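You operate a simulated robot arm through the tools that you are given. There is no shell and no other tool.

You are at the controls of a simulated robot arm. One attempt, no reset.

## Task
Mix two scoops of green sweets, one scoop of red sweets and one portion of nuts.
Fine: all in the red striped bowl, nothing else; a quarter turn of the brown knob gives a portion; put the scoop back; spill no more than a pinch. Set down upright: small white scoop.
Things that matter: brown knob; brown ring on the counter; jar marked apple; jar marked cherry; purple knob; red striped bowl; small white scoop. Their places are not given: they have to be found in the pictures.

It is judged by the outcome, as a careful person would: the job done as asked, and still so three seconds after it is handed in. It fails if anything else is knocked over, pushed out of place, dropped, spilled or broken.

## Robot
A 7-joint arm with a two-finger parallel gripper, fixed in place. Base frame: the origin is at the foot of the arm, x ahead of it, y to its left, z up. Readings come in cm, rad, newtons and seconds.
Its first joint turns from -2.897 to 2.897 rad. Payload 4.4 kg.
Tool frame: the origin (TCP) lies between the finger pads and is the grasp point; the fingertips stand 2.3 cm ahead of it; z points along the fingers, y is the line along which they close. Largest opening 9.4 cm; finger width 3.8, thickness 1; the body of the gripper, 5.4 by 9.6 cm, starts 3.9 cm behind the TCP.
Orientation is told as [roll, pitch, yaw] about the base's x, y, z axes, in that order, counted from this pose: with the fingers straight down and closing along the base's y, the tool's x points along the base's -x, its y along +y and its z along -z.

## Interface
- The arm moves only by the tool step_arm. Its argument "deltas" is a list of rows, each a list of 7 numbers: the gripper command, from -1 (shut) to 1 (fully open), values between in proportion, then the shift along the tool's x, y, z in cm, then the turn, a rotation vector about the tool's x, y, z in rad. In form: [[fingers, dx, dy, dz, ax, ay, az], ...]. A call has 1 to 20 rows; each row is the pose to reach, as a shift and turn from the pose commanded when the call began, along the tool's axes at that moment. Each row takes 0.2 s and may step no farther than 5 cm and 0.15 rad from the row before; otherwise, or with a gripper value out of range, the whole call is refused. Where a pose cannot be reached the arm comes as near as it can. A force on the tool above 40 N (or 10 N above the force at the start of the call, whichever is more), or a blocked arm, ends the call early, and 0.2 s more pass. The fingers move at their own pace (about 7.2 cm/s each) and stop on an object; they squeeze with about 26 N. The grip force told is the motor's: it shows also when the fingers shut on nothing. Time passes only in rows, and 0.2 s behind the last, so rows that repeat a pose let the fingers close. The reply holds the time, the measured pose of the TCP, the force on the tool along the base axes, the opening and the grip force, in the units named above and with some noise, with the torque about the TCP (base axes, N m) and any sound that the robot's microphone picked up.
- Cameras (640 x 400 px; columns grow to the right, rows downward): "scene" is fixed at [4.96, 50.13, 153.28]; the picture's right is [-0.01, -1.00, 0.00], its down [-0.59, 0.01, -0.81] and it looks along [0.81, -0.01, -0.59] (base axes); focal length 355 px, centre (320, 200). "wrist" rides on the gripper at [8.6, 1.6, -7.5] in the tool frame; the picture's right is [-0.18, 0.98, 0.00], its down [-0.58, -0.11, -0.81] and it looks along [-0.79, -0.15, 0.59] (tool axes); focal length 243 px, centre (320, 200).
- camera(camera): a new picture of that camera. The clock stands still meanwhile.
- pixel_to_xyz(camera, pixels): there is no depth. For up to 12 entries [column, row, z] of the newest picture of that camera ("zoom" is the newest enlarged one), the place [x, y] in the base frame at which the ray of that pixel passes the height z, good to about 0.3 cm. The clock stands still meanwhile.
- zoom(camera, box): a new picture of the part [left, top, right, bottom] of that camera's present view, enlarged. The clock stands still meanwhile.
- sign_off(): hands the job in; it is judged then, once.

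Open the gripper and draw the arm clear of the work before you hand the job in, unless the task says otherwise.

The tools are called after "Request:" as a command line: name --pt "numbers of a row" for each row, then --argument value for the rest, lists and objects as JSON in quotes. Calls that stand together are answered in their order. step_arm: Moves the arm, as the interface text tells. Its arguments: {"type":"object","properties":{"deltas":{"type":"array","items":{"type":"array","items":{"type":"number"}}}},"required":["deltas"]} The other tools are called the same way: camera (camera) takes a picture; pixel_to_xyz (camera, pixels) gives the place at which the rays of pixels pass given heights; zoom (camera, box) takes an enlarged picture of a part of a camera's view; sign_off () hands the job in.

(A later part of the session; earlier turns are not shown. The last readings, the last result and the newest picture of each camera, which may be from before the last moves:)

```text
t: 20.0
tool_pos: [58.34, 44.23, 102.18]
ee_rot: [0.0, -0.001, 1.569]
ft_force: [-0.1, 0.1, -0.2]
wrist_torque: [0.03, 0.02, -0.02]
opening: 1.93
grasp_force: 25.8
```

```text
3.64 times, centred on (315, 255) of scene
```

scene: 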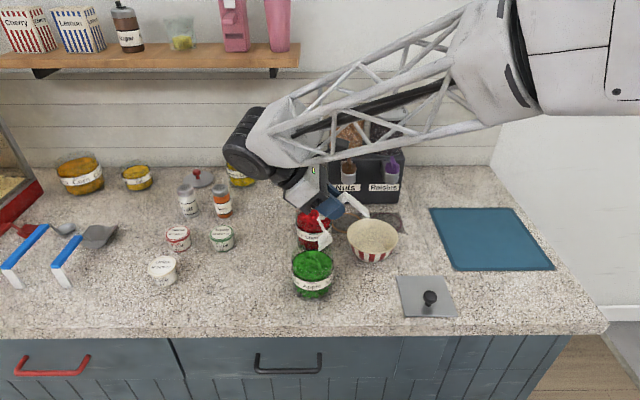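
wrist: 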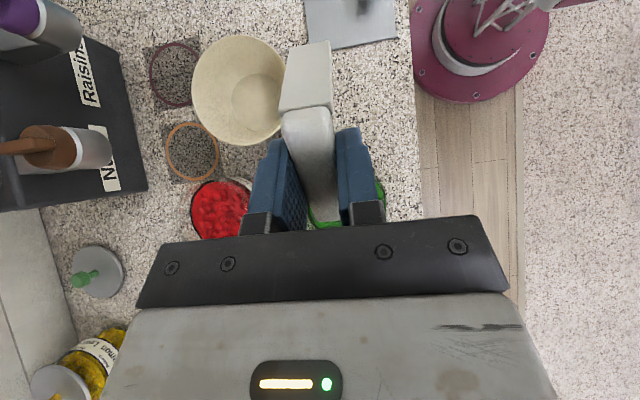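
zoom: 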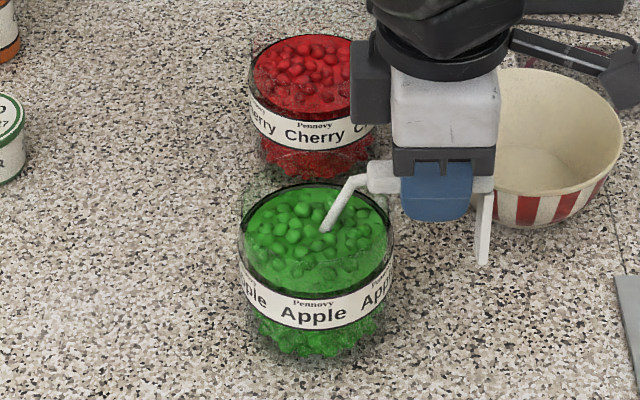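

The scoop is level and buried under the green surface, with near-zero forces. I lift it straight up slowly, tipping it back slightly.

Request:
step_arm --pt "-1 0 0 -0.5 0 -0.04 0" --pt "-1 0 0 -1.0 0 -0.07 0" --pt "-1 0 0 -1.6 0 -0.07 0" --pt "-1 0 0 -2.3 0 -0.07 0" --pt "-1 0 0 -3.1 0 -0.07 0" --pt "-1 0 0 -4.0 0 -0.07 0" --pt "-1 0 0 -5.0 0 -0.07 0" --pt "-1 0 0 -6.0 0 -0.07 0" --pt "-1 0 0 -7.0 0 -0.07 0" --pt "-1 0 0 -7.5 0 -0.07 0" --pt "-1 0 0 -7.5 0 -0.07 0"

Request:
zoom --camera "scene" --box '[260, 190, 370, 310]'

Request:
camera --camera "wrist"

```text
t: 22.4
tool_pos: [58.4, 44.17, 109.75]
ee_rot: [0.001, -0.069, 1.572]
ft_force: [0.2, 0.0, -0.1]
wrist_torque: [0.02, 0.02, -0.02]
opening: 1.91
grasp_force: 25.8
```

```text
3.33 times, centred on (315, 250) of scene
```

zoom: 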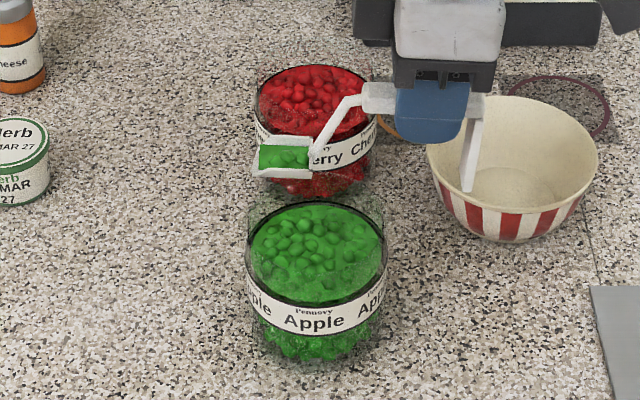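

```text
taken
```

wrist: 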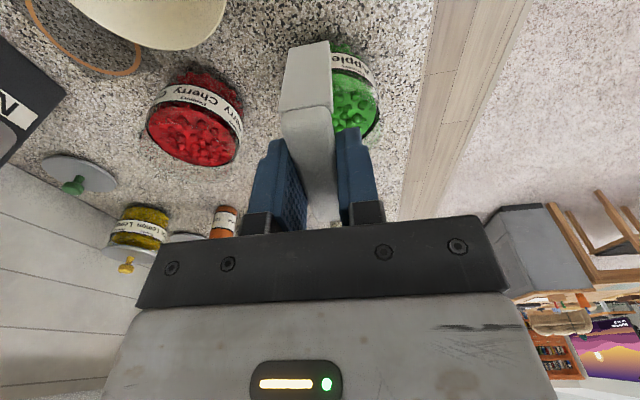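

The scoop came up full of green sweets. I zoom on the head to judge its fill.

Request:
zoom --camera "scene" --box '[285, 215, 345, 265]'

```text
8.00 times, centred on (315, 240) of scene
```

zoom: 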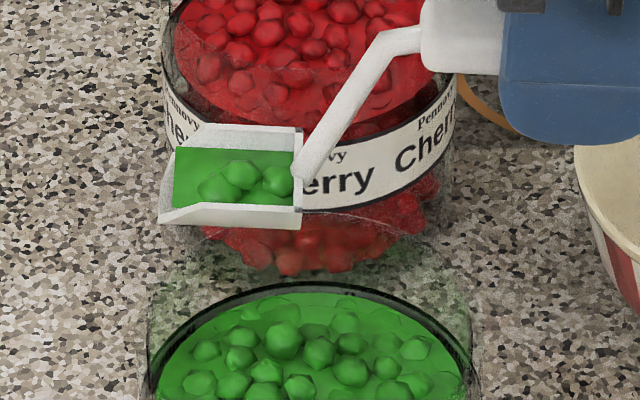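

The scoop is level-full. I carry it gently to the bowl, keeping the tip back slightly, to TCP ≈(67.5,27.2,109.2) so the tip hangs over the bowl's middle.

Request:
step_arm --pt "-1 0.8 -0.4 -0.03 0 0 0" --pt "-1 2.2 -1.2 -0.1 0 0 0" --pt "-1 4.0 -2.1 -0.17 0 0 0" --pt "-1 5.8 -3.1 -0.24 0 0 0" --pt "-1 7.6 -4.1 -0.31 0 0 0" --pt "-1 9.4 -5.1 -0.38 0 0 0" --pt "-1 11.2 -6.1 -0.45 0 0 0" --pt "-1 13.0 -7.1 -0.53 0 0 0" --pt "-1 14.6 -8.0 -0.6 0 0 0" --pt "-1 16.0 -8.7 -0.66 0 0 0" --pt "-1 17.0 -9.1 -0.69 0 0 0" --pt "-1 17.0 -9.1 -0.69 0 0 0"

Request:
camera --camera "scene"

Request:
zoom --camera "scene" --box '[320, 180, 460, 280]'

Request:
camera --camera "wrist"

```text
t: 25.0
tool_pos: [67.61, 27.15, 109.13]
ee_rot: [0.0, -0.071, 1.571]
ft_force: [0.2, 0.5, 0.0]
wrist_torque: [0.02, 0.0, 0.01]
opening: 1.92
grasp_force: 25.8
```

```text
taken
```

scene: 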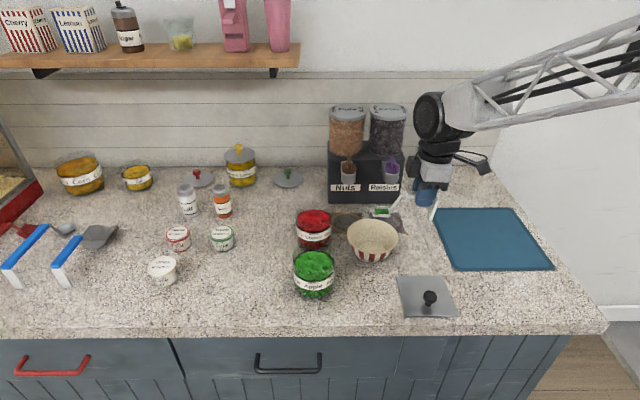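

```text
4.00 times, centred on (390, 230) of scene
```

zoom: 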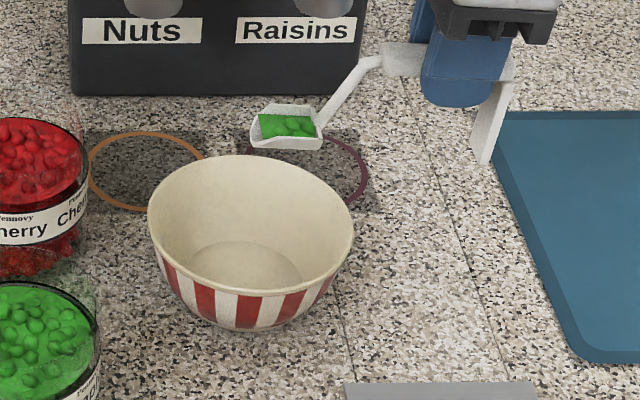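

```text
taken
```

wrist: 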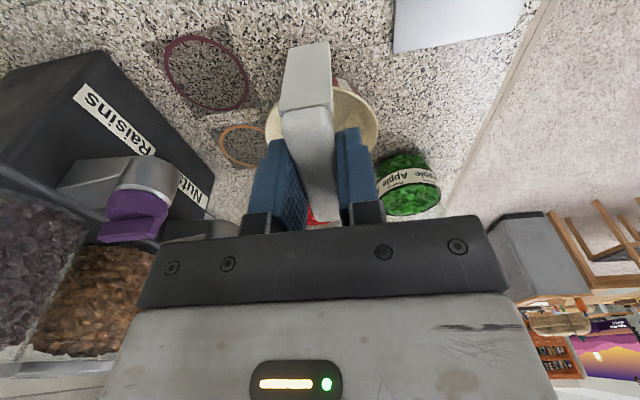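

The loaded head is above the bowl's middle, clear of the spouts. I pour by pitching the tip down to about 68° while holding the tip over the bowl centre near rim height.

Request:
step_arm --pt "-1 0.46 0 0.17 0 0.07 0" --pt "-1 0 0 0.5 0 0.2 0" --pt "-1 -1.0 0 0.77 0 0.33 0" --pt "-1 -2.08 0 1.05 0 0.46 0" --pt "-1 -3.36 0 1.34 0 0.59 0" --pt "-1 -4.7 0 1.63 0 0.72 0" --pt "-1 -6.18 0 1.94 0 0.855 0" --pt "-1 -7.67 0 2.14 0 0.985 0" --pt "-1 -9.22 0 2.25 0 1.117 0" --pt "-1 -10.7 0 2.46 0 1.25 0" --pt "-1 -10.7 0 2.46 0 1.25 0" --pt "-1 -10.7 0 2.46 0 1.25 0" --pt "-1 -10.7 0 2.46 0 1.25 0"

Request:
camera --camera "scene"

Request:
zoom --camera "scene" --box '[310, 170, 450, 280]'

Request:
camera --camera "wrist"

```text
t: 27.8
tool_pos: [67.65, 38.01, 107.66]
ee_rot: [0.0, 1.179, 1.57]
ft_force: [-0.4, -0.2, -0.3]
wrist_torque: [-0.01, 0.01, 0.0]
opening: 1.91
grasp_force: 26.2
```

```text
taken
```

scene: 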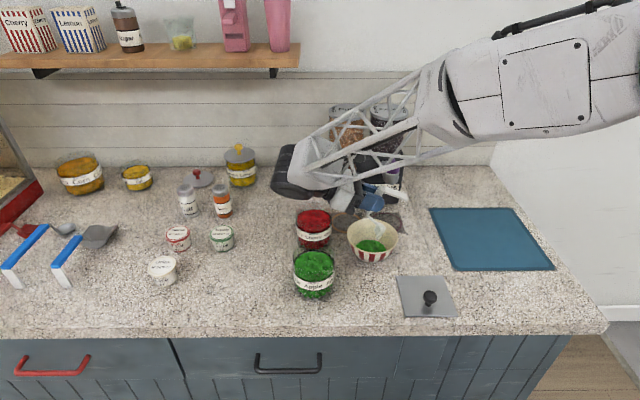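

```text
3.64 times, centred on (380, 225) of scene
```

zoom: 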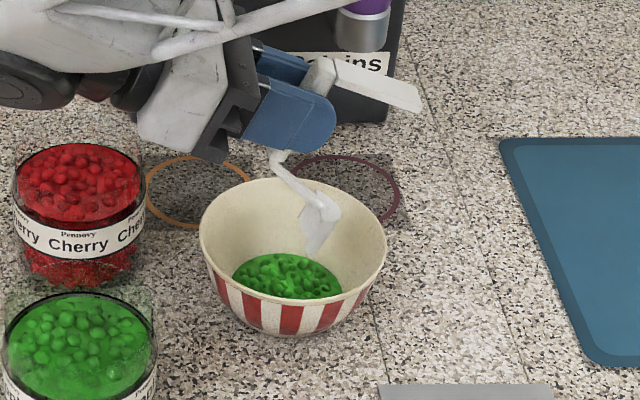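

```text
taken
```

wrist: 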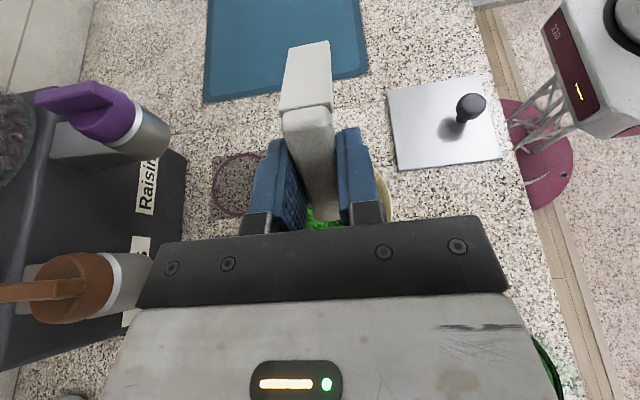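

Green sweets are now in the bowl and none lie on the counter. I zoom on the scoop head to check that it is empty.

Request:
zoom --camera "scene" --box '[350, 200, 420, 260]'

```text
6.67 times, centred on (385, 230) of scene
```

zoom: 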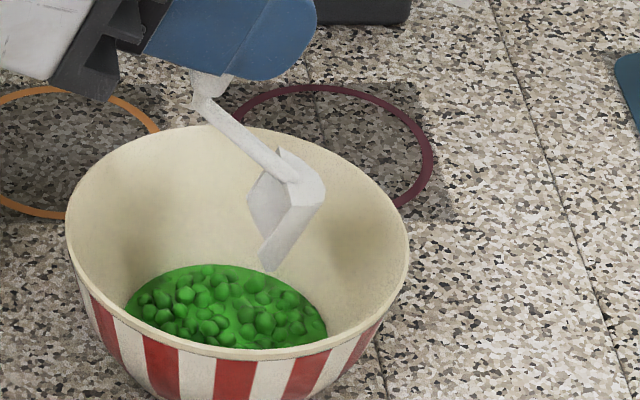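

The head is empty and the bowl holds the first scoop. I lift the tip out of the bowl and travel back over the apple jar at 45° tilt, tip above the rim.

Request:
step_arm --pt "-1 2.1 0 -0.86 0 0 0" --pt "-1 4.2 0 -1.73 0 0 0" --pt "-1 6.29 0 -2.59 0 0 0" --pt "-1 5.56 1.83 -4.28 0 -0.079 0" --pt "-1 4.83 3.66 -5.97 0 -0.158 0" --pt "-1 4.1 5.49 -7.66 0 -0.236 0" --pt "-1 3.38 7.32 -9.35 0 -0.315 0" --pt "-1 2.65 9.15 -11.04 0 -0.394 0" --pt "-1 2.65 9.15 -11.04 0 -0.394 0" --pt "-1 2.65 9.15 -11.04 0 -0.394 0"

Request:
zoom --camera "scene" --box '[260, 190, 400, 310]'

```text
t: 30.0
tool_pos: [58.4, 47.27, 114.17]
ee_rot: [0.0, 0.786, 1.572]
ft_force: [0.4, 0.3, 0.5]
wrist_torque: [0.01, 0.01, -0.02]
opening: 1.89
grasp_force: 25.8
```

```text
3.33 times, centred on (330, 250) of scene
```

zoom: 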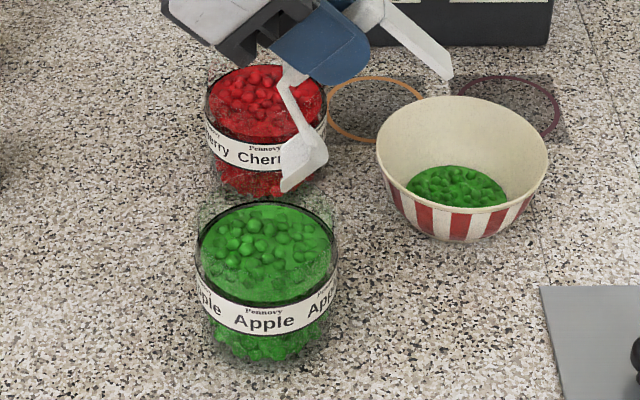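

Tip is over the apple jar again. I plunge vertically to TCP z≈103.8, a little deeper than before since the level has dropped.

Request:
step_arm --pt "-1 -1 0 1 0 0 0" --pt "-1 -2 0 2 0 0 0" --pt "-1 -3 0 3 0 0 0" --pt "-1 -3.9 0 3.9 0 0 0" --pt "-1 -4.7 0 4.7 0 0 0" --pt "-1 -5.4 0 5.4 0 0 0" --pt "-1 -6.1 0 6.1 0 0 0" --pt "-1 -6.75 0 6.75 0 0 0" --pt "-1 -7.3 0 7.3 0 0 0" --pt "-1 -7.3 0 7.3 0 0 0"

```text
t: 32.2
tool_pos: [58.3, 47.05, 103.89]
ee_rot: [0.0, 0.787, 1.57]
ft_force: [0.0, 0.7, -0.3]
wrist_torque: [0.04, 0.02, 0.02]
opening: 1.92
grasp_force: 26.1
```

Depth reached with negligible force. I sweep and level the scoop as before.

Request:
step_arm --pt "-1 0.34 0 0.97 0 -0.131 0" --pt "-1 0.68 0 1.94 0 -0.262 0" --pt "-1 0.72 0 2.4 0 -0.393 0" --pt "-1 0.75 0 2.86 0 -0.524 0" --pt "-1 0.73 0 3.23 0 -0.655 0" --pt "-1 0.714 0 3.6 0 -0.785 0" --pt "-1 0.714 0 3.6 0 -0.785 0"

Request:
zoom --camera "scene" --box '[280, 220, 370, 310]'

```text
t: 33.8
tool_pos: [58.4, 44.24, 101.64]
ee_rot: [0.001, 0.001, 1.569]
ft_force: [-0.2, -0.1, -0.3]
wrist_torque: [0.0, 0.0, 0.02]
opening: 1.95
grasp_force: 26.5
```

```text
4.44 times, centred on (325, 265) of scene
```

zoom: 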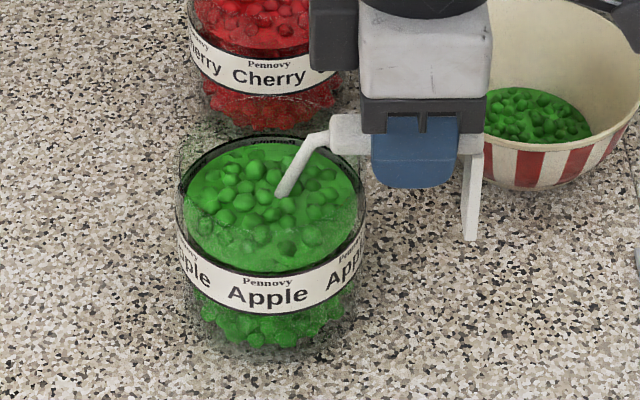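

Head is buried and level at z=101.6 with no contact force. I lift it straight up again with a slight back tilt.

Request:
step_arm --pt "-1 0 0 -0.5 0 -0.04 0" --pt "-1 0 0 -1.0 0 -0.07 0" --pt "-1 0 0 -1.6 0 -0.07 0" --pt "-1 0 0 -2.3 0 -0.07 0" --pt "-1 0 0 -3.1 0 -0.07 0" --pt "-1 0 0 -4.0 0 -0.07 0" --pt "-1 0 0 -5.0 0 -0.07 0" --pt "-1 0 0 -6.0 0 -0.07 0" --pt "-1 0 0 -7.0 0 -0.07 0" --pt "-1 0 0 -8.0 0 -0.07 0" --pt "-1 0 0 -8.0 0 -0.07 0"

Request:
zoom --camera "scene" --box '[275, 205, 355, 275]'

```text
t: 36.2
tool_pos: [58.45, 44.06, 109.9]
ee_rot: [-0.003, -0.068, 1.571]
ft_force: [0.8, -1.2, -0.7]
wrist_torque: [-0.01, 0.02, -0.03]
opening: 1.91
grasp_force: 26.4
```

```text
5.71 times, centred on (315, 240) of scene
```

zoom: 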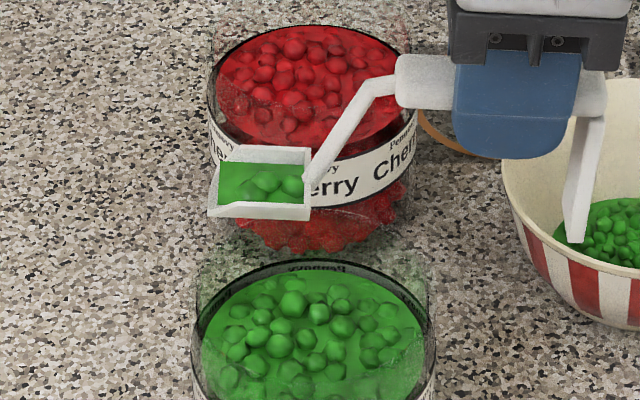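

The scoop is full again. I carry it along the same path to the bowl.

Request:
step_arm --pt "-1 0.8 -0.4 -0.03 0 0 0" --pt "-1 2.2 -1.2 -0.07 0 0 0" --pt "-1 4.0 -2.1 -0.12 0 0 0" --pt "-1 5.8 -3.1 -0.17 0 0 0" --pt "-1 7.6 -4.1 -0.22 0 0 0" --pt "-1 9.4 -5.1 -0.27 0 0 0" --pt "-1 11.2 -6.1 -0.32 0 0 0" --pt "-1 13.0 -7.1 -0.38 0 0 0" --pt "-1 14.6 -8.0 -0.42 0 0 0" --pt "-1 16.0 -8.7 -0.46 0 0 0" --pt "-1 16.9 -9.15 -0.48 0 0 0" --pt "-1 16.9 -9.15 -0.48 0 0 0"

Request:
zoom --camera "scene" --box '[310, 180, 450, 280]'

```text
t: 38.8
tool_pos: [67.83, 27.42, 109.03]
ee_rot: [0.0, -0.069, 1.57]
ft_force: [0.3, -0.6, -0.2]
wrist_torque: [-0.02, 0.01, 0.01]
opening: 1.9
grasp_force: 26.3
```

```text
4.00 times, centred on (380, 230) of scene
```

zoom: 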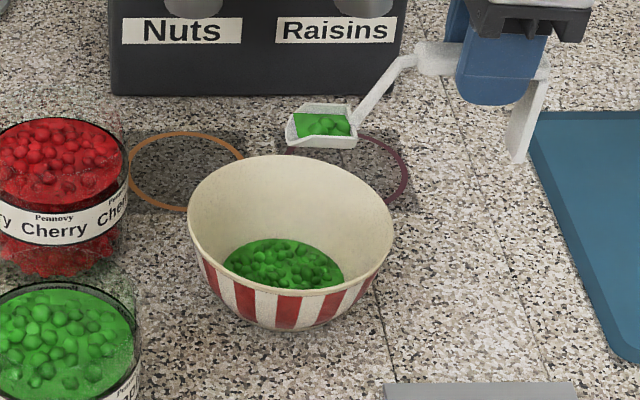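

The load sits over the bowl's middle. I pour with the same motion.

Request:
step_arm --pt "-1 0.5 0.1 0.17 0 0.07 0" --pt "-1 0.1 0.2 0.5 0 0.2 0" --pt "-1 -0.9 0.2 0.77 0 0.33 0" --pt "-1 -2.0 0.2 1.05 0 0.46 0" --pt "-1 -3.3 0.2 1.34 0 0.59 0" --pt "-1 -4.6 0.2 1.6 0 0.72 0" --pt "-1 -6.1 0.2 1.85 0 0.855 0" --pt "-1 -7.6 0.2 2.05 0 0.985 0" --pt "-1 -9.1 0.2 2.15 0 1.117 0" --pt "-1 -10.6 0.2 2.3 0 1.25 0" --pt "-1 -10.6 0.2 2.3 0 1.25 0" --pt "-1 -10.6 0.2 2.3 0 1.25 0" --pt "-1 -10.6 0.2 2.3 0 1.25 0"

Request:
zoom --camera "scene" --box '[330, 190, 430, 270]'

Request:
camera --camera "wrist"

```text
t: 41.6
tool_pos: [67.36, 37.92, 107.47]
ee_rot: [-0.001, 1.18, 1.572]
ft_force: [-0.1, 0.7, -0.2]
wrist_torque: [0.0, -0.01, 0.0]
opening: 1.93
grasp_force: 25.7
```

```text
5.00 times, centred on (380, 230) of scene
```

zoom: 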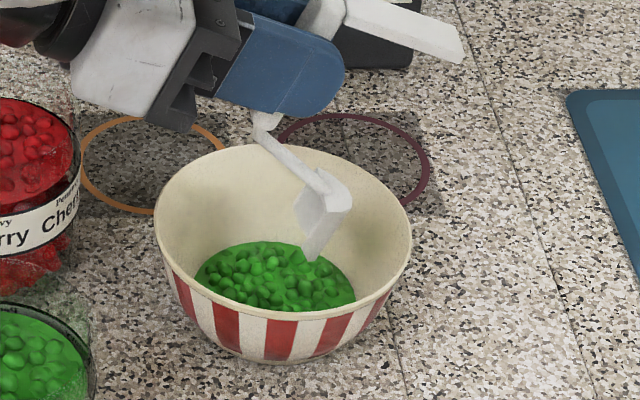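

```text
taken
```

wrist: 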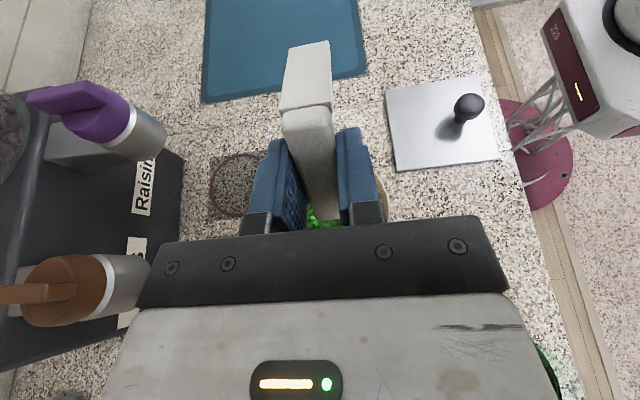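

The second green scoop is in the bowl and the scoop is empty. For the cherry jar the scoop's leg would foul the bowl along +y, so I'll come in at yaw 30°; first I lift out and level at about (66,41,116).

Request:
step_arm --pt "-1 2.0 0 -0.83 0 0 0" --pt "-1 4.0 0 -1.65 0 0 0" --pt "-1 6.0 0 -2.48 0 0 0" --pt "-1 6.1 0.2 -2.9 0 -0.131 0" --pt "-1 6.2 0.4 -3.3 0 -0.262 0" --pt "-1 6.3 0.5 -3.7 0 -0.393 0" --pt "-1 6.35 0.7 -4.1 0 -0.524 0" --pt "-1 6.4 0.8 -4.5 0 -0.655 0" --pt "-1 6.5 1.0 -4.9 0 -0.786 0" --pt "-1 6.6 1.2 -5.3 0 -0.917 0" --pt "-1 6.65 1.3 -5.7 0 -1.048 0" --pt "-1 6.68 1.4 -6.1 0 -1.18 0" --pt "-1 6.68 1.4 -6.1 0 -1.18 0"

Request:
camera --camera "scene"

Request:
camera --camera "wrist"

```text
t: 44.4
tool_pos: [66.1, 41.0, 115.92]
ee_rot: [0.0, -0.001, 1.57]
ft_force: [-0.4, -0.1, 0.4]
wrist_torque: [-0.02, -0.01, -0.03]
opening: 1.94
grasp_force: 25.8
```

```text
taken
```

scene: 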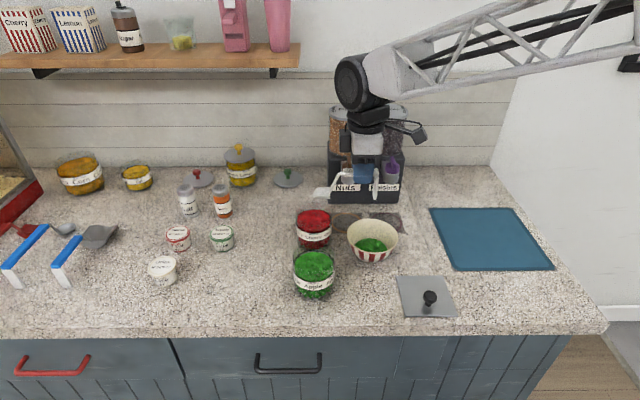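

```text
taken
```

wrist: 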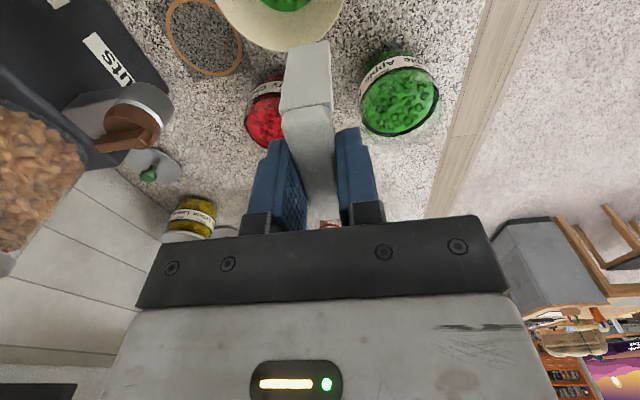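

Now I turn the level scoop from yaw 90° to 30°, shifting a little toward the cherry approach line.

Request:
step_arm --pt "-1 -0.5 0.2 0 0 0 0.131" --pt "-1 -1.2 0.4 0 0 0 0.262" --pt "-1 -1.9 0.6 0 0 0 0.393" --pt "-1 -2.6 0.8 0 0 0 0.524" --pt "-1 -3.3 1.0 0 0 0 0.655" --pt "-1 -4.0 1.2 0 0 0 0.786" --pt "-1 -4.7 1.4 0 0 0 0.917" --pt "-1 -5.4 1.5 0 0 0 1.047" --pt "-1 -5.4 1.5 0 0 0 1.047"

Request:
camera --camera "wrist"

Request:
zoom --camera "scene" --box '[270, 160, 430, 310]'

```text
t: 46.4
tool_pos: [64.46, 46.52, 115.93]
ee_rot: [0.0, 0.0, 0.524]
ft_force: [-0.2, -0.1, 0.0]
wrist_torque: [0.01, -0.02, -0.01]
opening: 0.02
grasp_force: 25.7
```

```text
taken
```

wrist: 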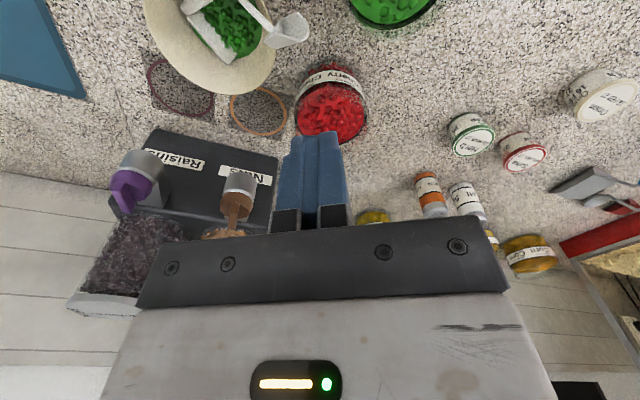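

```text
2.67 times, centred on (350, 235) of scene
```

zoom: 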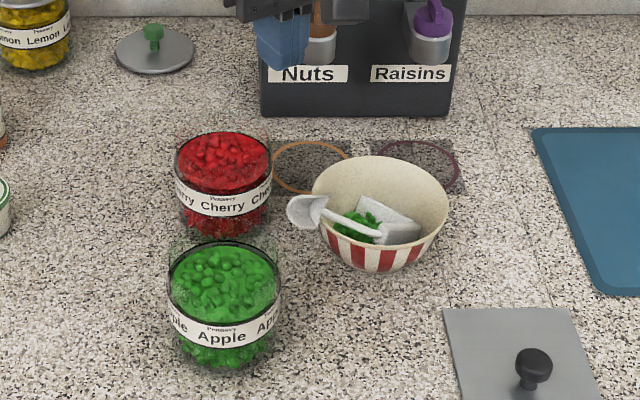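

The reading shows the fingers fully shut (0.02 cm): the scoop slipped out and dropped into the bowl, its head lying over the rim near scene (334,223). I inspect closely before doing anything.

Request:
zoom --camera "scene" --box '[330, 200, 430, 265]'

Request:
zoom --camera "wrist" --box '[130, 0, 330, 100]'

Request:
camera --camera "scene"

```text
6.15 times, centred on (380, 232) of scene
```

zoom: 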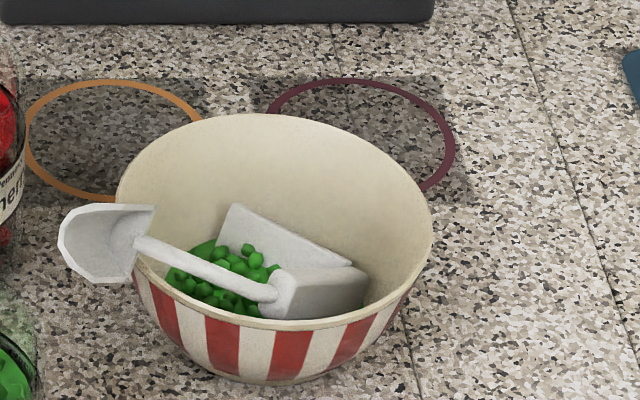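

```text
3.20 times, centred on (230, 50) of wrist
```

zoom: 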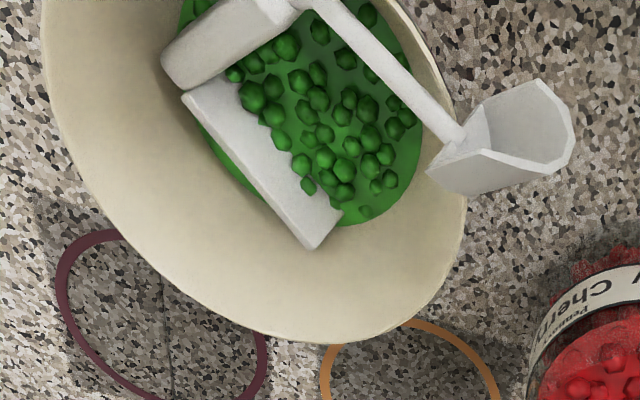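

```text
taken
```

scene: 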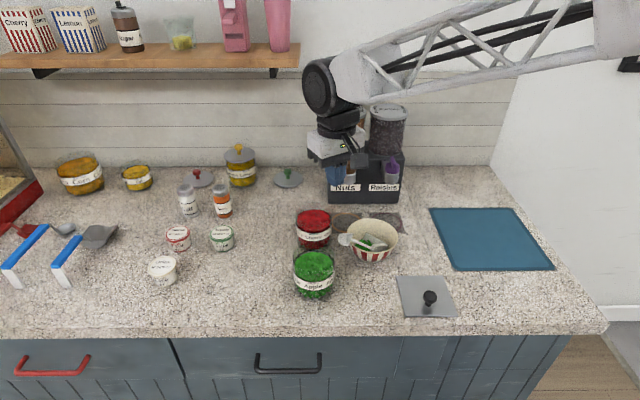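

No sweets lie on the counter; the scoop rests in the bowl on its side, handle inside, head hanging over the +y rim. I triangulate its key points: head/neck joint scene (350.4,239.3)/wrist (272.2,31.3), neck/handle (373.2,246.6)/(223.1,-11.6), leg root (386.5,243.4)/(185.6,14.1), leg foot (365.7,234)/(230,60.9).

Request:
pixel_to_xyz --camera "scene" --pixels '[[350.4, 239.3, 96], [350.4, 239.3, 100], [373.2, 246.6, 93], [373.2, 246.6, 97], [386.5, 243.4, 93], [386.5, 243.4, 97], [365.7, 234, 93], [365.7, 234, 97]]'

Request:
pixel_to_xyz --camera "wrist" --pixels '[[272.2, 31.3, 96], [272.2, 31.3, 100], [223.1, 0, 93], [223.1, 0, 97], [185.6, 14.1, 93], [185.6, 14.1, 97], [230, 60.9, 93], [230, 60.9, 97]]'

```text
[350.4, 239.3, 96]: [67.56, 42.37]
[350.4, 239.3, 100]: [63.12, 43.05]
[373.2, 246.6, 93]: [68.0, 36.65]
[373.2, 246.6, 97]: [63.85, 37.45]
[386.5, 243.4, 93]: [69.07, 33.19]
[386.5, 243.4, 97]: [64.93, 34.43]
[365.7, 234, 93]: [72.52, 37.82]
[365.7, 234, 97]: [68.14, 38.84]
```

```text
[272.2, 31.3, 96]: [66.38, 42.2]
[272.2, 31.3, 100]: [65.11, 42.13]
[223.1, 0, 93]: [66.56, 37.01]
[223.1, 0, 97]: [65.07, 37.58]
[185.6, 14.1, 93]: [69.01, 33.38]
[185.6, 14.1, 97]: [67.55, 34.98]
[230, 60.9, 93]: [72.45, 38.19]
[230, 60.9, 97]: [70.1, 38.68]
```

The scoop's handle slopes up 30° from (69,33.3,93.1) to (64,37.4,96.8), with leg and head sides lying horizontally. I will turn the tool to yaw −36°, the direction to pinch the handle from above, and take a better look from there.

Request:
step_arm --pt "-1 0.5 0 -0.3 0 0 0.128" --pt "-1 1.1 0 -0.6 0 0 0.256" --pt "-1 1.7 0 -0.9 0 0 0.385" --pt "-1 2.3 0 -1.2 0 0 0.513" --pt "-1 2.9 0 -1.5 0 0 0.641" --pt "-1 3.5 0 -1.7 0 0 0.769" --pt "-1 4.1 0 -1.9 0 0 0.897" --pt "-1 4.7 0 -2.0 0 0 1.026" --pt "-1 5.15 0.08 -2.0 0 0 1.154" --pt "-1 5.15 0.08 -2.0 0 0 1.154"

Request:
camera --camera "wrist"

Request:
zoom --camera "wrist" --box '[230, 40, 410, 160]'

Request:
camera --camera "scene"

```text
t: 48.6
tool_pos: [59.93, 43.93, 118.17]
ee_rot: [-0.003, -0.001, -0.633]
ft_force: [-0.6, 0.6, -0.9]
wrist_torque: [0.01, 0.0, -0.02]
opening: 0.02
grasp_force: 25.5
```

```text
taken
```

wrist: 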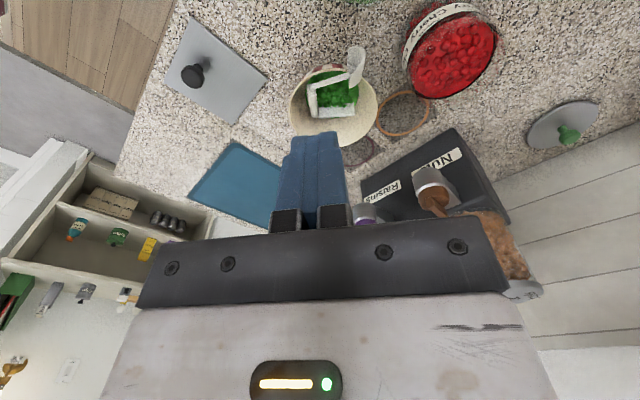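

```text
3.33 times, centred on (320, 100) of wrist
```

zoom: 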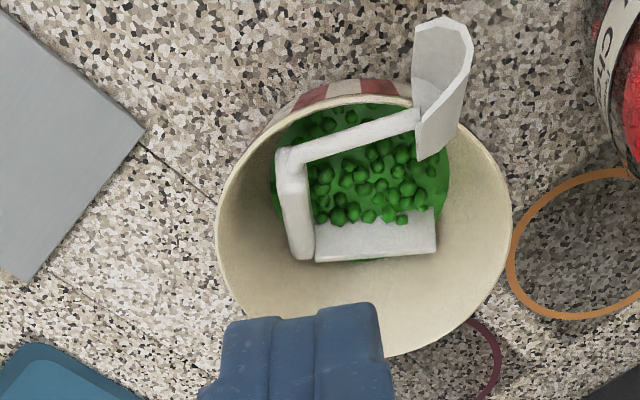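

```text
taken
```

scene: 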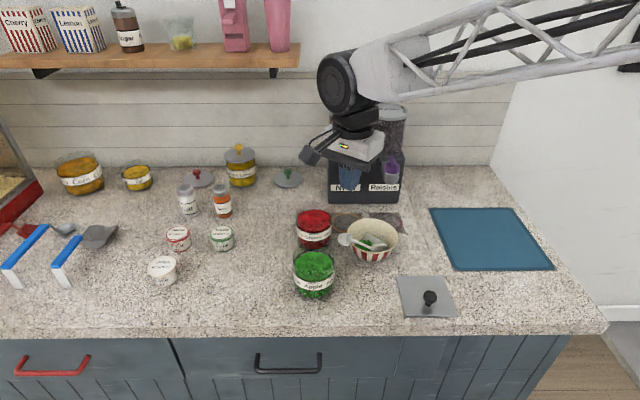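

This view shows the scoop clearly: handle from about wrist (312,89) to (314.6,113.5), leg to (353.6,108.4), neck to head at (348.5,76). I triangulate these against the scene view.

Request:
pixel_to_xyz --camera "wrist" --pixels '[[311.9, 88.9, 93], [311.9, 88.9, 98], [314.6, 113.5, 92], [314.6, 113.5, 97], [353.6, 108.4, 92], [353.6, 108.4, 97], [348.5, 76, 96], [348.5, 76, 100]]'

Request:
zoom --camera "scene" --box '[335, 210, 405, 265]'

```text
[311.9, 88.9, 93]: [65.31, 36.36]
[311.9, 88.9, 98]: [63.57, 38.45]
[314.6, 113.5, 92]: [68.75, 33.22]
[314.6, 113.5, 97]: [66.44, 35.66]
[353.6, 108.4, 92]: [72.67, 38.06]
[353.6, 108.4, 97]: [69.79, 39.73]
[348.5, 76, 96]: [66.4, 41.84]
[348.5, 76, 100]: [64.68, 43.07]
```

```text
7.27 times, centred on (370, 238) of scene
```

zoom: 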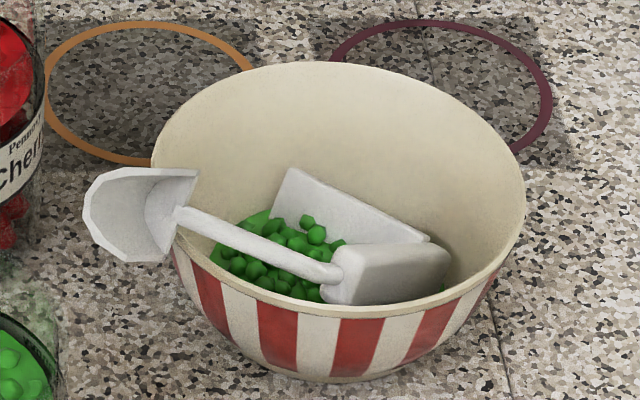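

I refine the handle centre from this view: its mid line is at wrist (313.1,101.5), with edges at about (308.6,101.5) and (317.6,101.5).

Request:
pixel_to_xyz --camera "wrist" --pixels '[[313.1, 101.5, 95.4], [308.6, 101.5, 95.4], [317.6, 101.5, 95.4], [313.1, 101.5, 94.6], [312, 92, 96.8], [314.5, 111, 94]]'

Request:
zoom --camera "wrist" --box '[280, 60, 370, 130]'

```text
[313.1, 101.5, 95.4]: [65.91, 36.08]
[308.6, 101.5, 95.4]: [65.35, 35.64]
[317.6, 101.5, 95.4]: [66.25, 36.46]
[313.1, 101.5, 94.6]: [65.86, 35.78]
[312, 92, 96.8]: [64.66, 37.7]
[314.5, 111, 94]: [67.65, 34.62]
```

```text
5.71 times, centred on (325, 95) of wrist
```

zoom: 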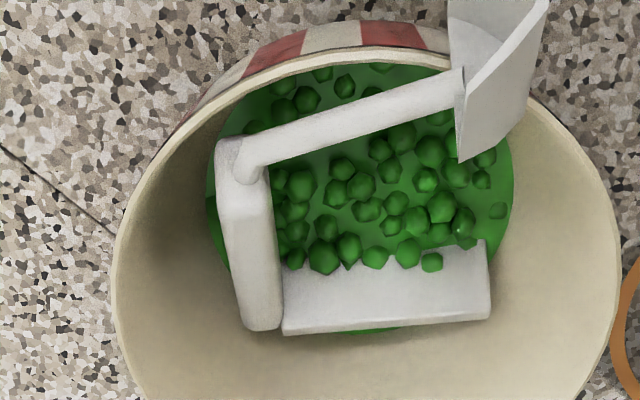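

The handle centre is ≈(66.1,35.8,94.8), its thin direction along (0.68,0.73). I set yaw −0.75 with a 15° tilt, open to 2.7 cm, and hover over it at z≈105.5.

Request:
step_arm --pt "-0.43 -2 -0.5 1.0 0 0.05 0.03" --pt "-0.43 -4 -1.0 3.0 0 0.1 0.06" --pt "-0.43 -6 -1.5 5.0 0 0.15 0.09" --pt "-0.43 -8 -2.0 7.5 0 0.2 0.117" --pt "-0.43 -9.5 -2.4 10 0 0.26 0.117" --pt "-0.43 -10.42 -2.62 12.67 0 0.26 0.117" --pt "-0.43 -10.42 -2.62 12.67 0 0.26 0.117"

Request:
camera --camera "wrist"

Request:
zoom --camera "scene" --box '[325, 180, 425, 265]'

```text
t: 50.2
tool_pos: [67.12, 35.53, 105.54]
ee_rot: [-0.016, 0.259, -0.751]
ft_force: [0.8, 0.7, -0.3]
wrist_torque: [-0.01, -0.03, 0.0]
opening: 2.65
grasp_force: 0.0
```

```text
taken
```

wrist: 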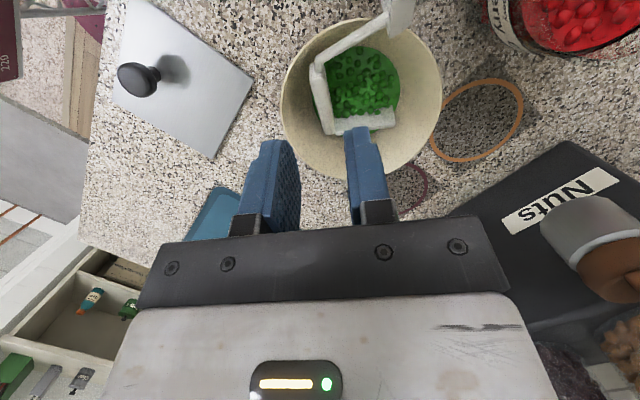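

```text
4.71 times, centred on (375, 222) of scene
```

zoom: 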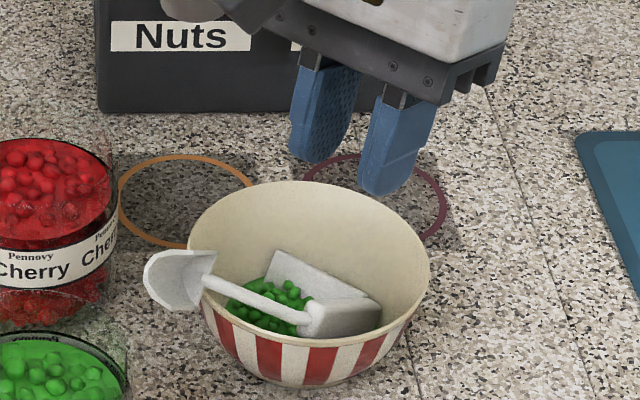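

Hovering at (67.1,35.5,105.5), opening 2.65. I zoom the wrist view for a refined check of the handle before descending.

Request:
zoom --camera "wrist" --box '[280, 20, 440, 150]'

```text
3.08 times, centred on (360, 85) of wrist
```

zoom: 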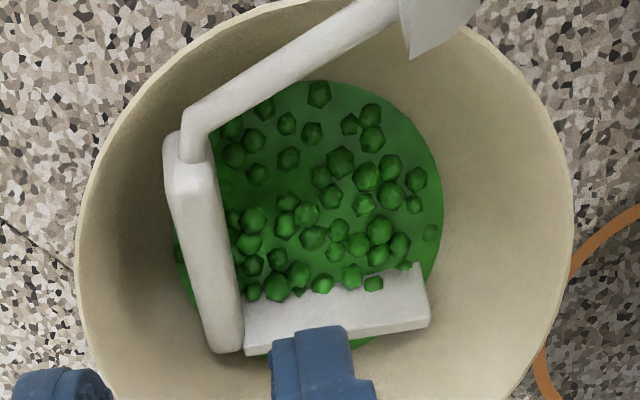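

Handle centre line in this view: neck end (316.8,68.8), middle (324.3,102.9), leg end (330.1,133.7); I compute their base positions.

Request:
pixel_to_xyz --camera "wrist" --pixels '[[316.8, 68.8, 96.8], [324.3, 102.9, 95.3], [330.1, 133.7, 93.8], [324.3, 102.9, 94.3], [316.8, 102.9, 95.3], [331.4, 102.9, 95.3], [372, 125, 93]]'

```text
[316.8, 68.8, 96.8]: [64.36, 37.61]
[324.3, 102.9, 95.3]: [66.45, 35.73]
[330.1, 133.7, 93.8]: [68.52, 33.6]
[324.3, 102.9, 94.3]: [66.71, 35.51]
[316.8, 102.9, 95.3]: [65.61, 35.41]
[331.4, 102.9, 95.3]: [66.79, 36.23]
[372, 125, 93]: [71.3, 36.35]
```

The TCP is 0.3 cm toward the leg side of the handle axis, as intended to keep the outer finger off the bowl wall. I descend 6.5 cm vertically first.

Request:
step_arm --pt "-0.43 -0.52 0 1.93 0 0 0" --pt "-0.43 -1.04 0 3.86 0 0 0" --pt "-0.43 -1.42 0 5.3 0 0 0" --pt "-0.43 -1.68 0 6.28 0 0 0" --pt "-0.43 -1.68 0 6.28 0 0 0"

Request:
camera --camera "wrist"

Request:
zoom --camera "scene" --box '[325, 180, 425, 265]'

```text
t: 51.4
tool_pos: [66.61, 35.58, 98.81]
ee_rot: [-0.016, 0.257, -0.751]
ft_force: [0.5, 0.5, 1.0]
wrist_torque: [0.01, 0.0, 0.03]
opening: 2.67
grasp_force: 0.0
```

```text
taken
```

wrist: 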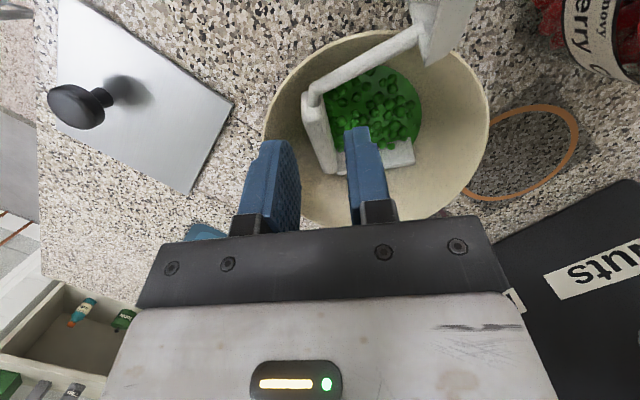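

```text
4.71 times, centred on (375, 222) of scene
```

zoom: 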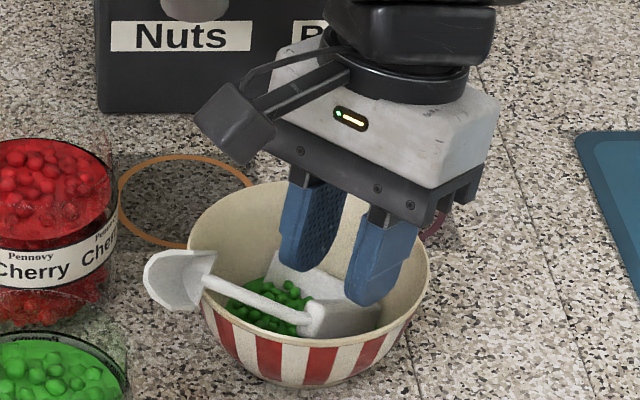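

I check the lateral alignment once more from this nearer view.

Request:
zoom --camera "wrist" --box '[270, 70, 390, 190]'

```text
3.33 times, centred on (330, 130) of wrist
```

zoom: 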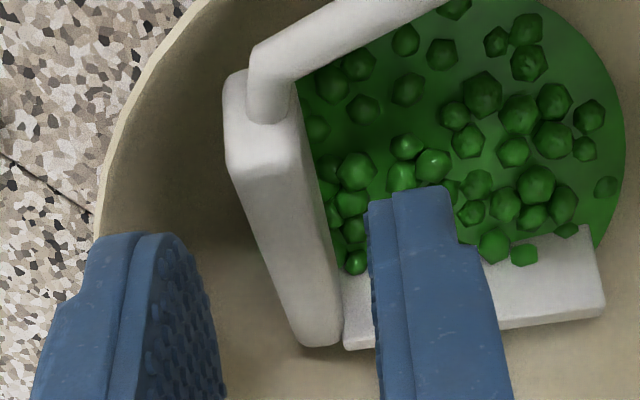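

The handle is about 0.15 cm right of the gap centre; I shift 0.45 cm that way so the outer finger hugs it, then descend the last 2.4 cm slowly.

Request:
step_arm --pt "-0.43 0 0.25 0 0 0 0" --pt "-0.43 0 0.45 0 0 0 0" --pt "-0.43 -0.16 0.45 0.6 0 0 0" --pt "-0.43 -0.32 0.45 1.2 0 0 0" --pt "-0.43 -0.42 0.45 1.55 0 0 0" --pt "-0.43 -0.42 0.45 1.55 0 0 0"

Request:
zoom --camera "wrist" --box '[260, 70, 400, 200]'

Request:
zoom --camera "scene" --box '[335, 195, 415, 265]'

```text
t: 52.8
tool_pos: [67.04, 36.04, 97.19]
ee_rot: [-0.015, 0.256, -0.751]
ft_force: [0.4, -1.0, 0.0]
wrist_torque: [-0.03, 0.04, -0.01]
opening: 2.7
grasp_force: 0.1
```

```text
3.08 times, centred on (330, 135) of wrist
```

zoom: 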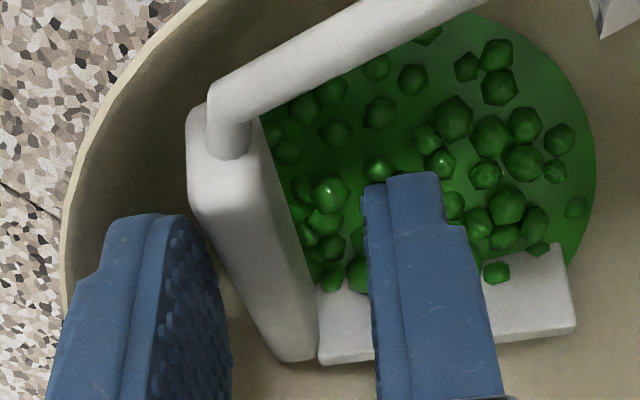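

```text
5.71 times, centred on (375, 230) of scene
```

zoom: 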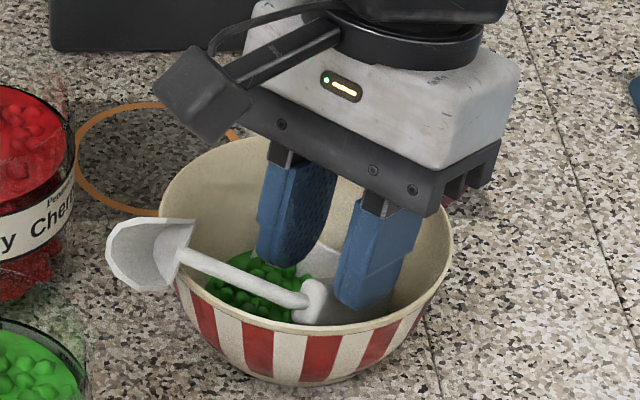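

The fingers straddle the handle with the outer one close to it. I go 0.8 cm further down in small steps, watching the force.

Request:
step_arm --pt "-0.43 -0.07 0 0.26 0 0 0" --pt "-0.43 -0.14 0 0.52 0 0 0" --pt "-0.43 -0.2 0 0.75 0 0 0" --pt "-0.43 -0.2 0 0.75 0 0 0"

Request:
zoom --camera "wrist" --box '[260, 70, 400, 200]'

Request:
zoom --camera "scene" --box '[335, 195, 415, 265]'

```text
t: 53.8
tool_pos: [67.19, 35.98, 96.59]
ee_rot: [-0.015, 0.257, -0.751]
ft_force: [0.2, 0.0, -0.8]
wrist_torque: [-0.03, -0.06, 0.0]
opening: 2.69
grasp_force: 0.0
```

```text
3.08 times, centred on (330, 135) of wrist
```

zoom: 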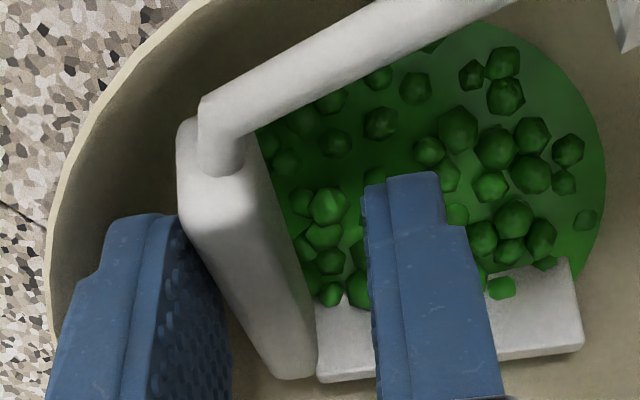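

```text
5.71 times, centred on (375, 230) of scene
```

zoom: 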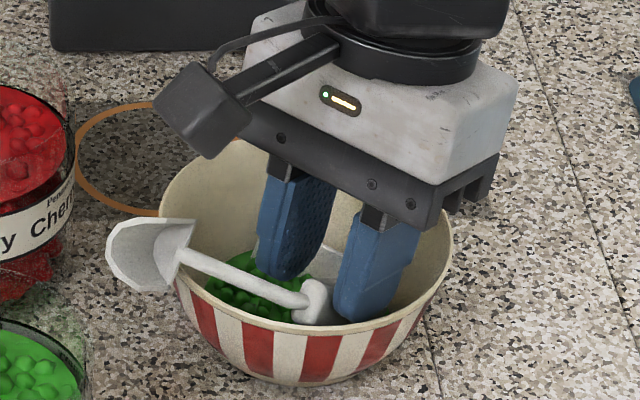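

The tips now stand about 1.4 cm below the handle's upper face. I close gently, shifting slightly so the outer finger barely moves, then squeeze.

Request:
step_arm --pt "-0.51 0 -0.12 0 0 0 0" --pt "-0.6 0 -0.25 0 0 0 0" --pt "-0.75 0 -0.25 0 0 0 0" --pt "-1 0 -0.25 0 0 0 0" --pt "-1 0 -0.25 0 0 0 0" --pt "-1 0 -0.25 0 0 0 0"

Request:
zoom --camera "wrist" --box '[260, 70, 400, 200]'

Request:
zoom --camera "scene" --box '[335, 195, 415, 265]'

```text
t: 55.2
tool_pos: [66.9, 35.69, 96.51]
ee_rot: [-0.015, 0.26, -0.749]
ft_force: [-0.4, 0.3, -0.3]
wrist_torque: [0.0, 0.08, 0.01]
opening: 1.06
grasp_force: 25.7
```

```text
3.08 times, centred on (330, 135) of wrist
```

zoom: 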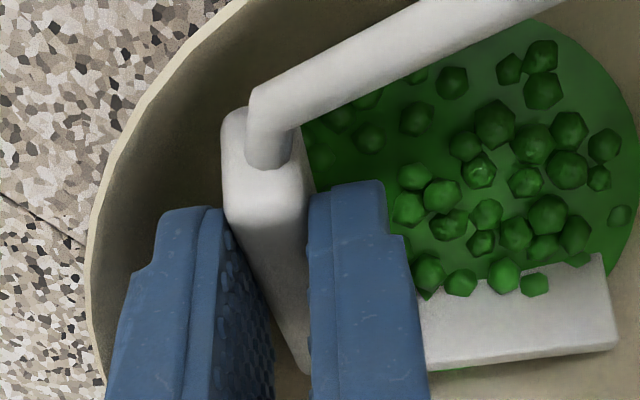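

```text
5.71 times, centred on (375, 230) of scene
```

zoom: 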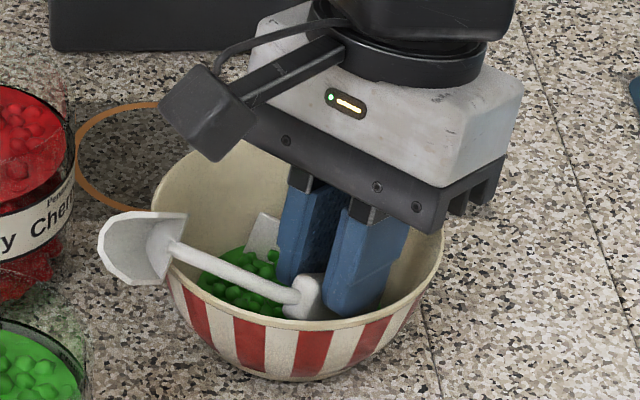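

The handle is held (opening 1.06, 25.7 N). I lift straight up slowly.

Request:
step_arm --pt "-1 0.08 0 -0.29 0 0 0" --pt "-1 0.2 0 -0.75 0 0 0" --pt "-1 0.36 0 -1.35 0 0 0" --pt "-1 0.55 0 -2.05 0 0 0" --pt "-1 0.78 0 -2.9 0 0 0" --pt "-1 1.04 0 -3.86 0 0 0" --pt "-1 1.04 0 -3.86 0 0 0"

Request:
zoom --camera "scene" --box '[325, 180, 425, 270]'

Request:
camera --camera "wrist"

```text
t: 56.8
tool_pos: [67.0, 35.88, 100.56]
ee_rot: [-0.015, 0.258, -0.751]
ft_force: [0.6, -0.1, -0.1]
wrist_torque: [0.02, -0.01, 0.04]
opening: 1.05
grasp_force: 26.0
```

```text
4.44 times, centred on (375, 225) of scene
```

zoom: 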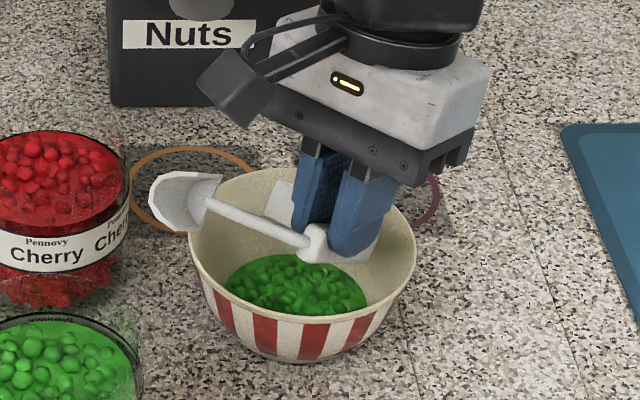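

```text
taken
```

wrist: 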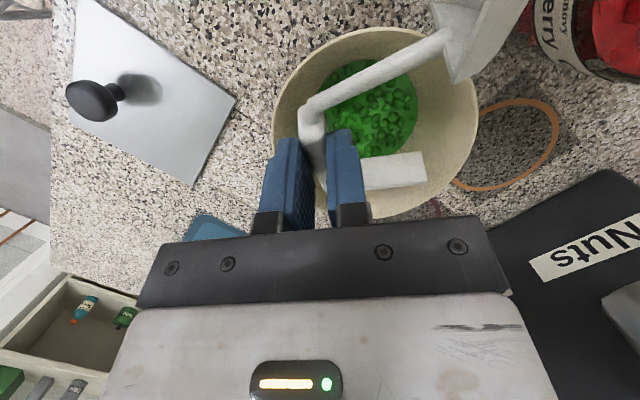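

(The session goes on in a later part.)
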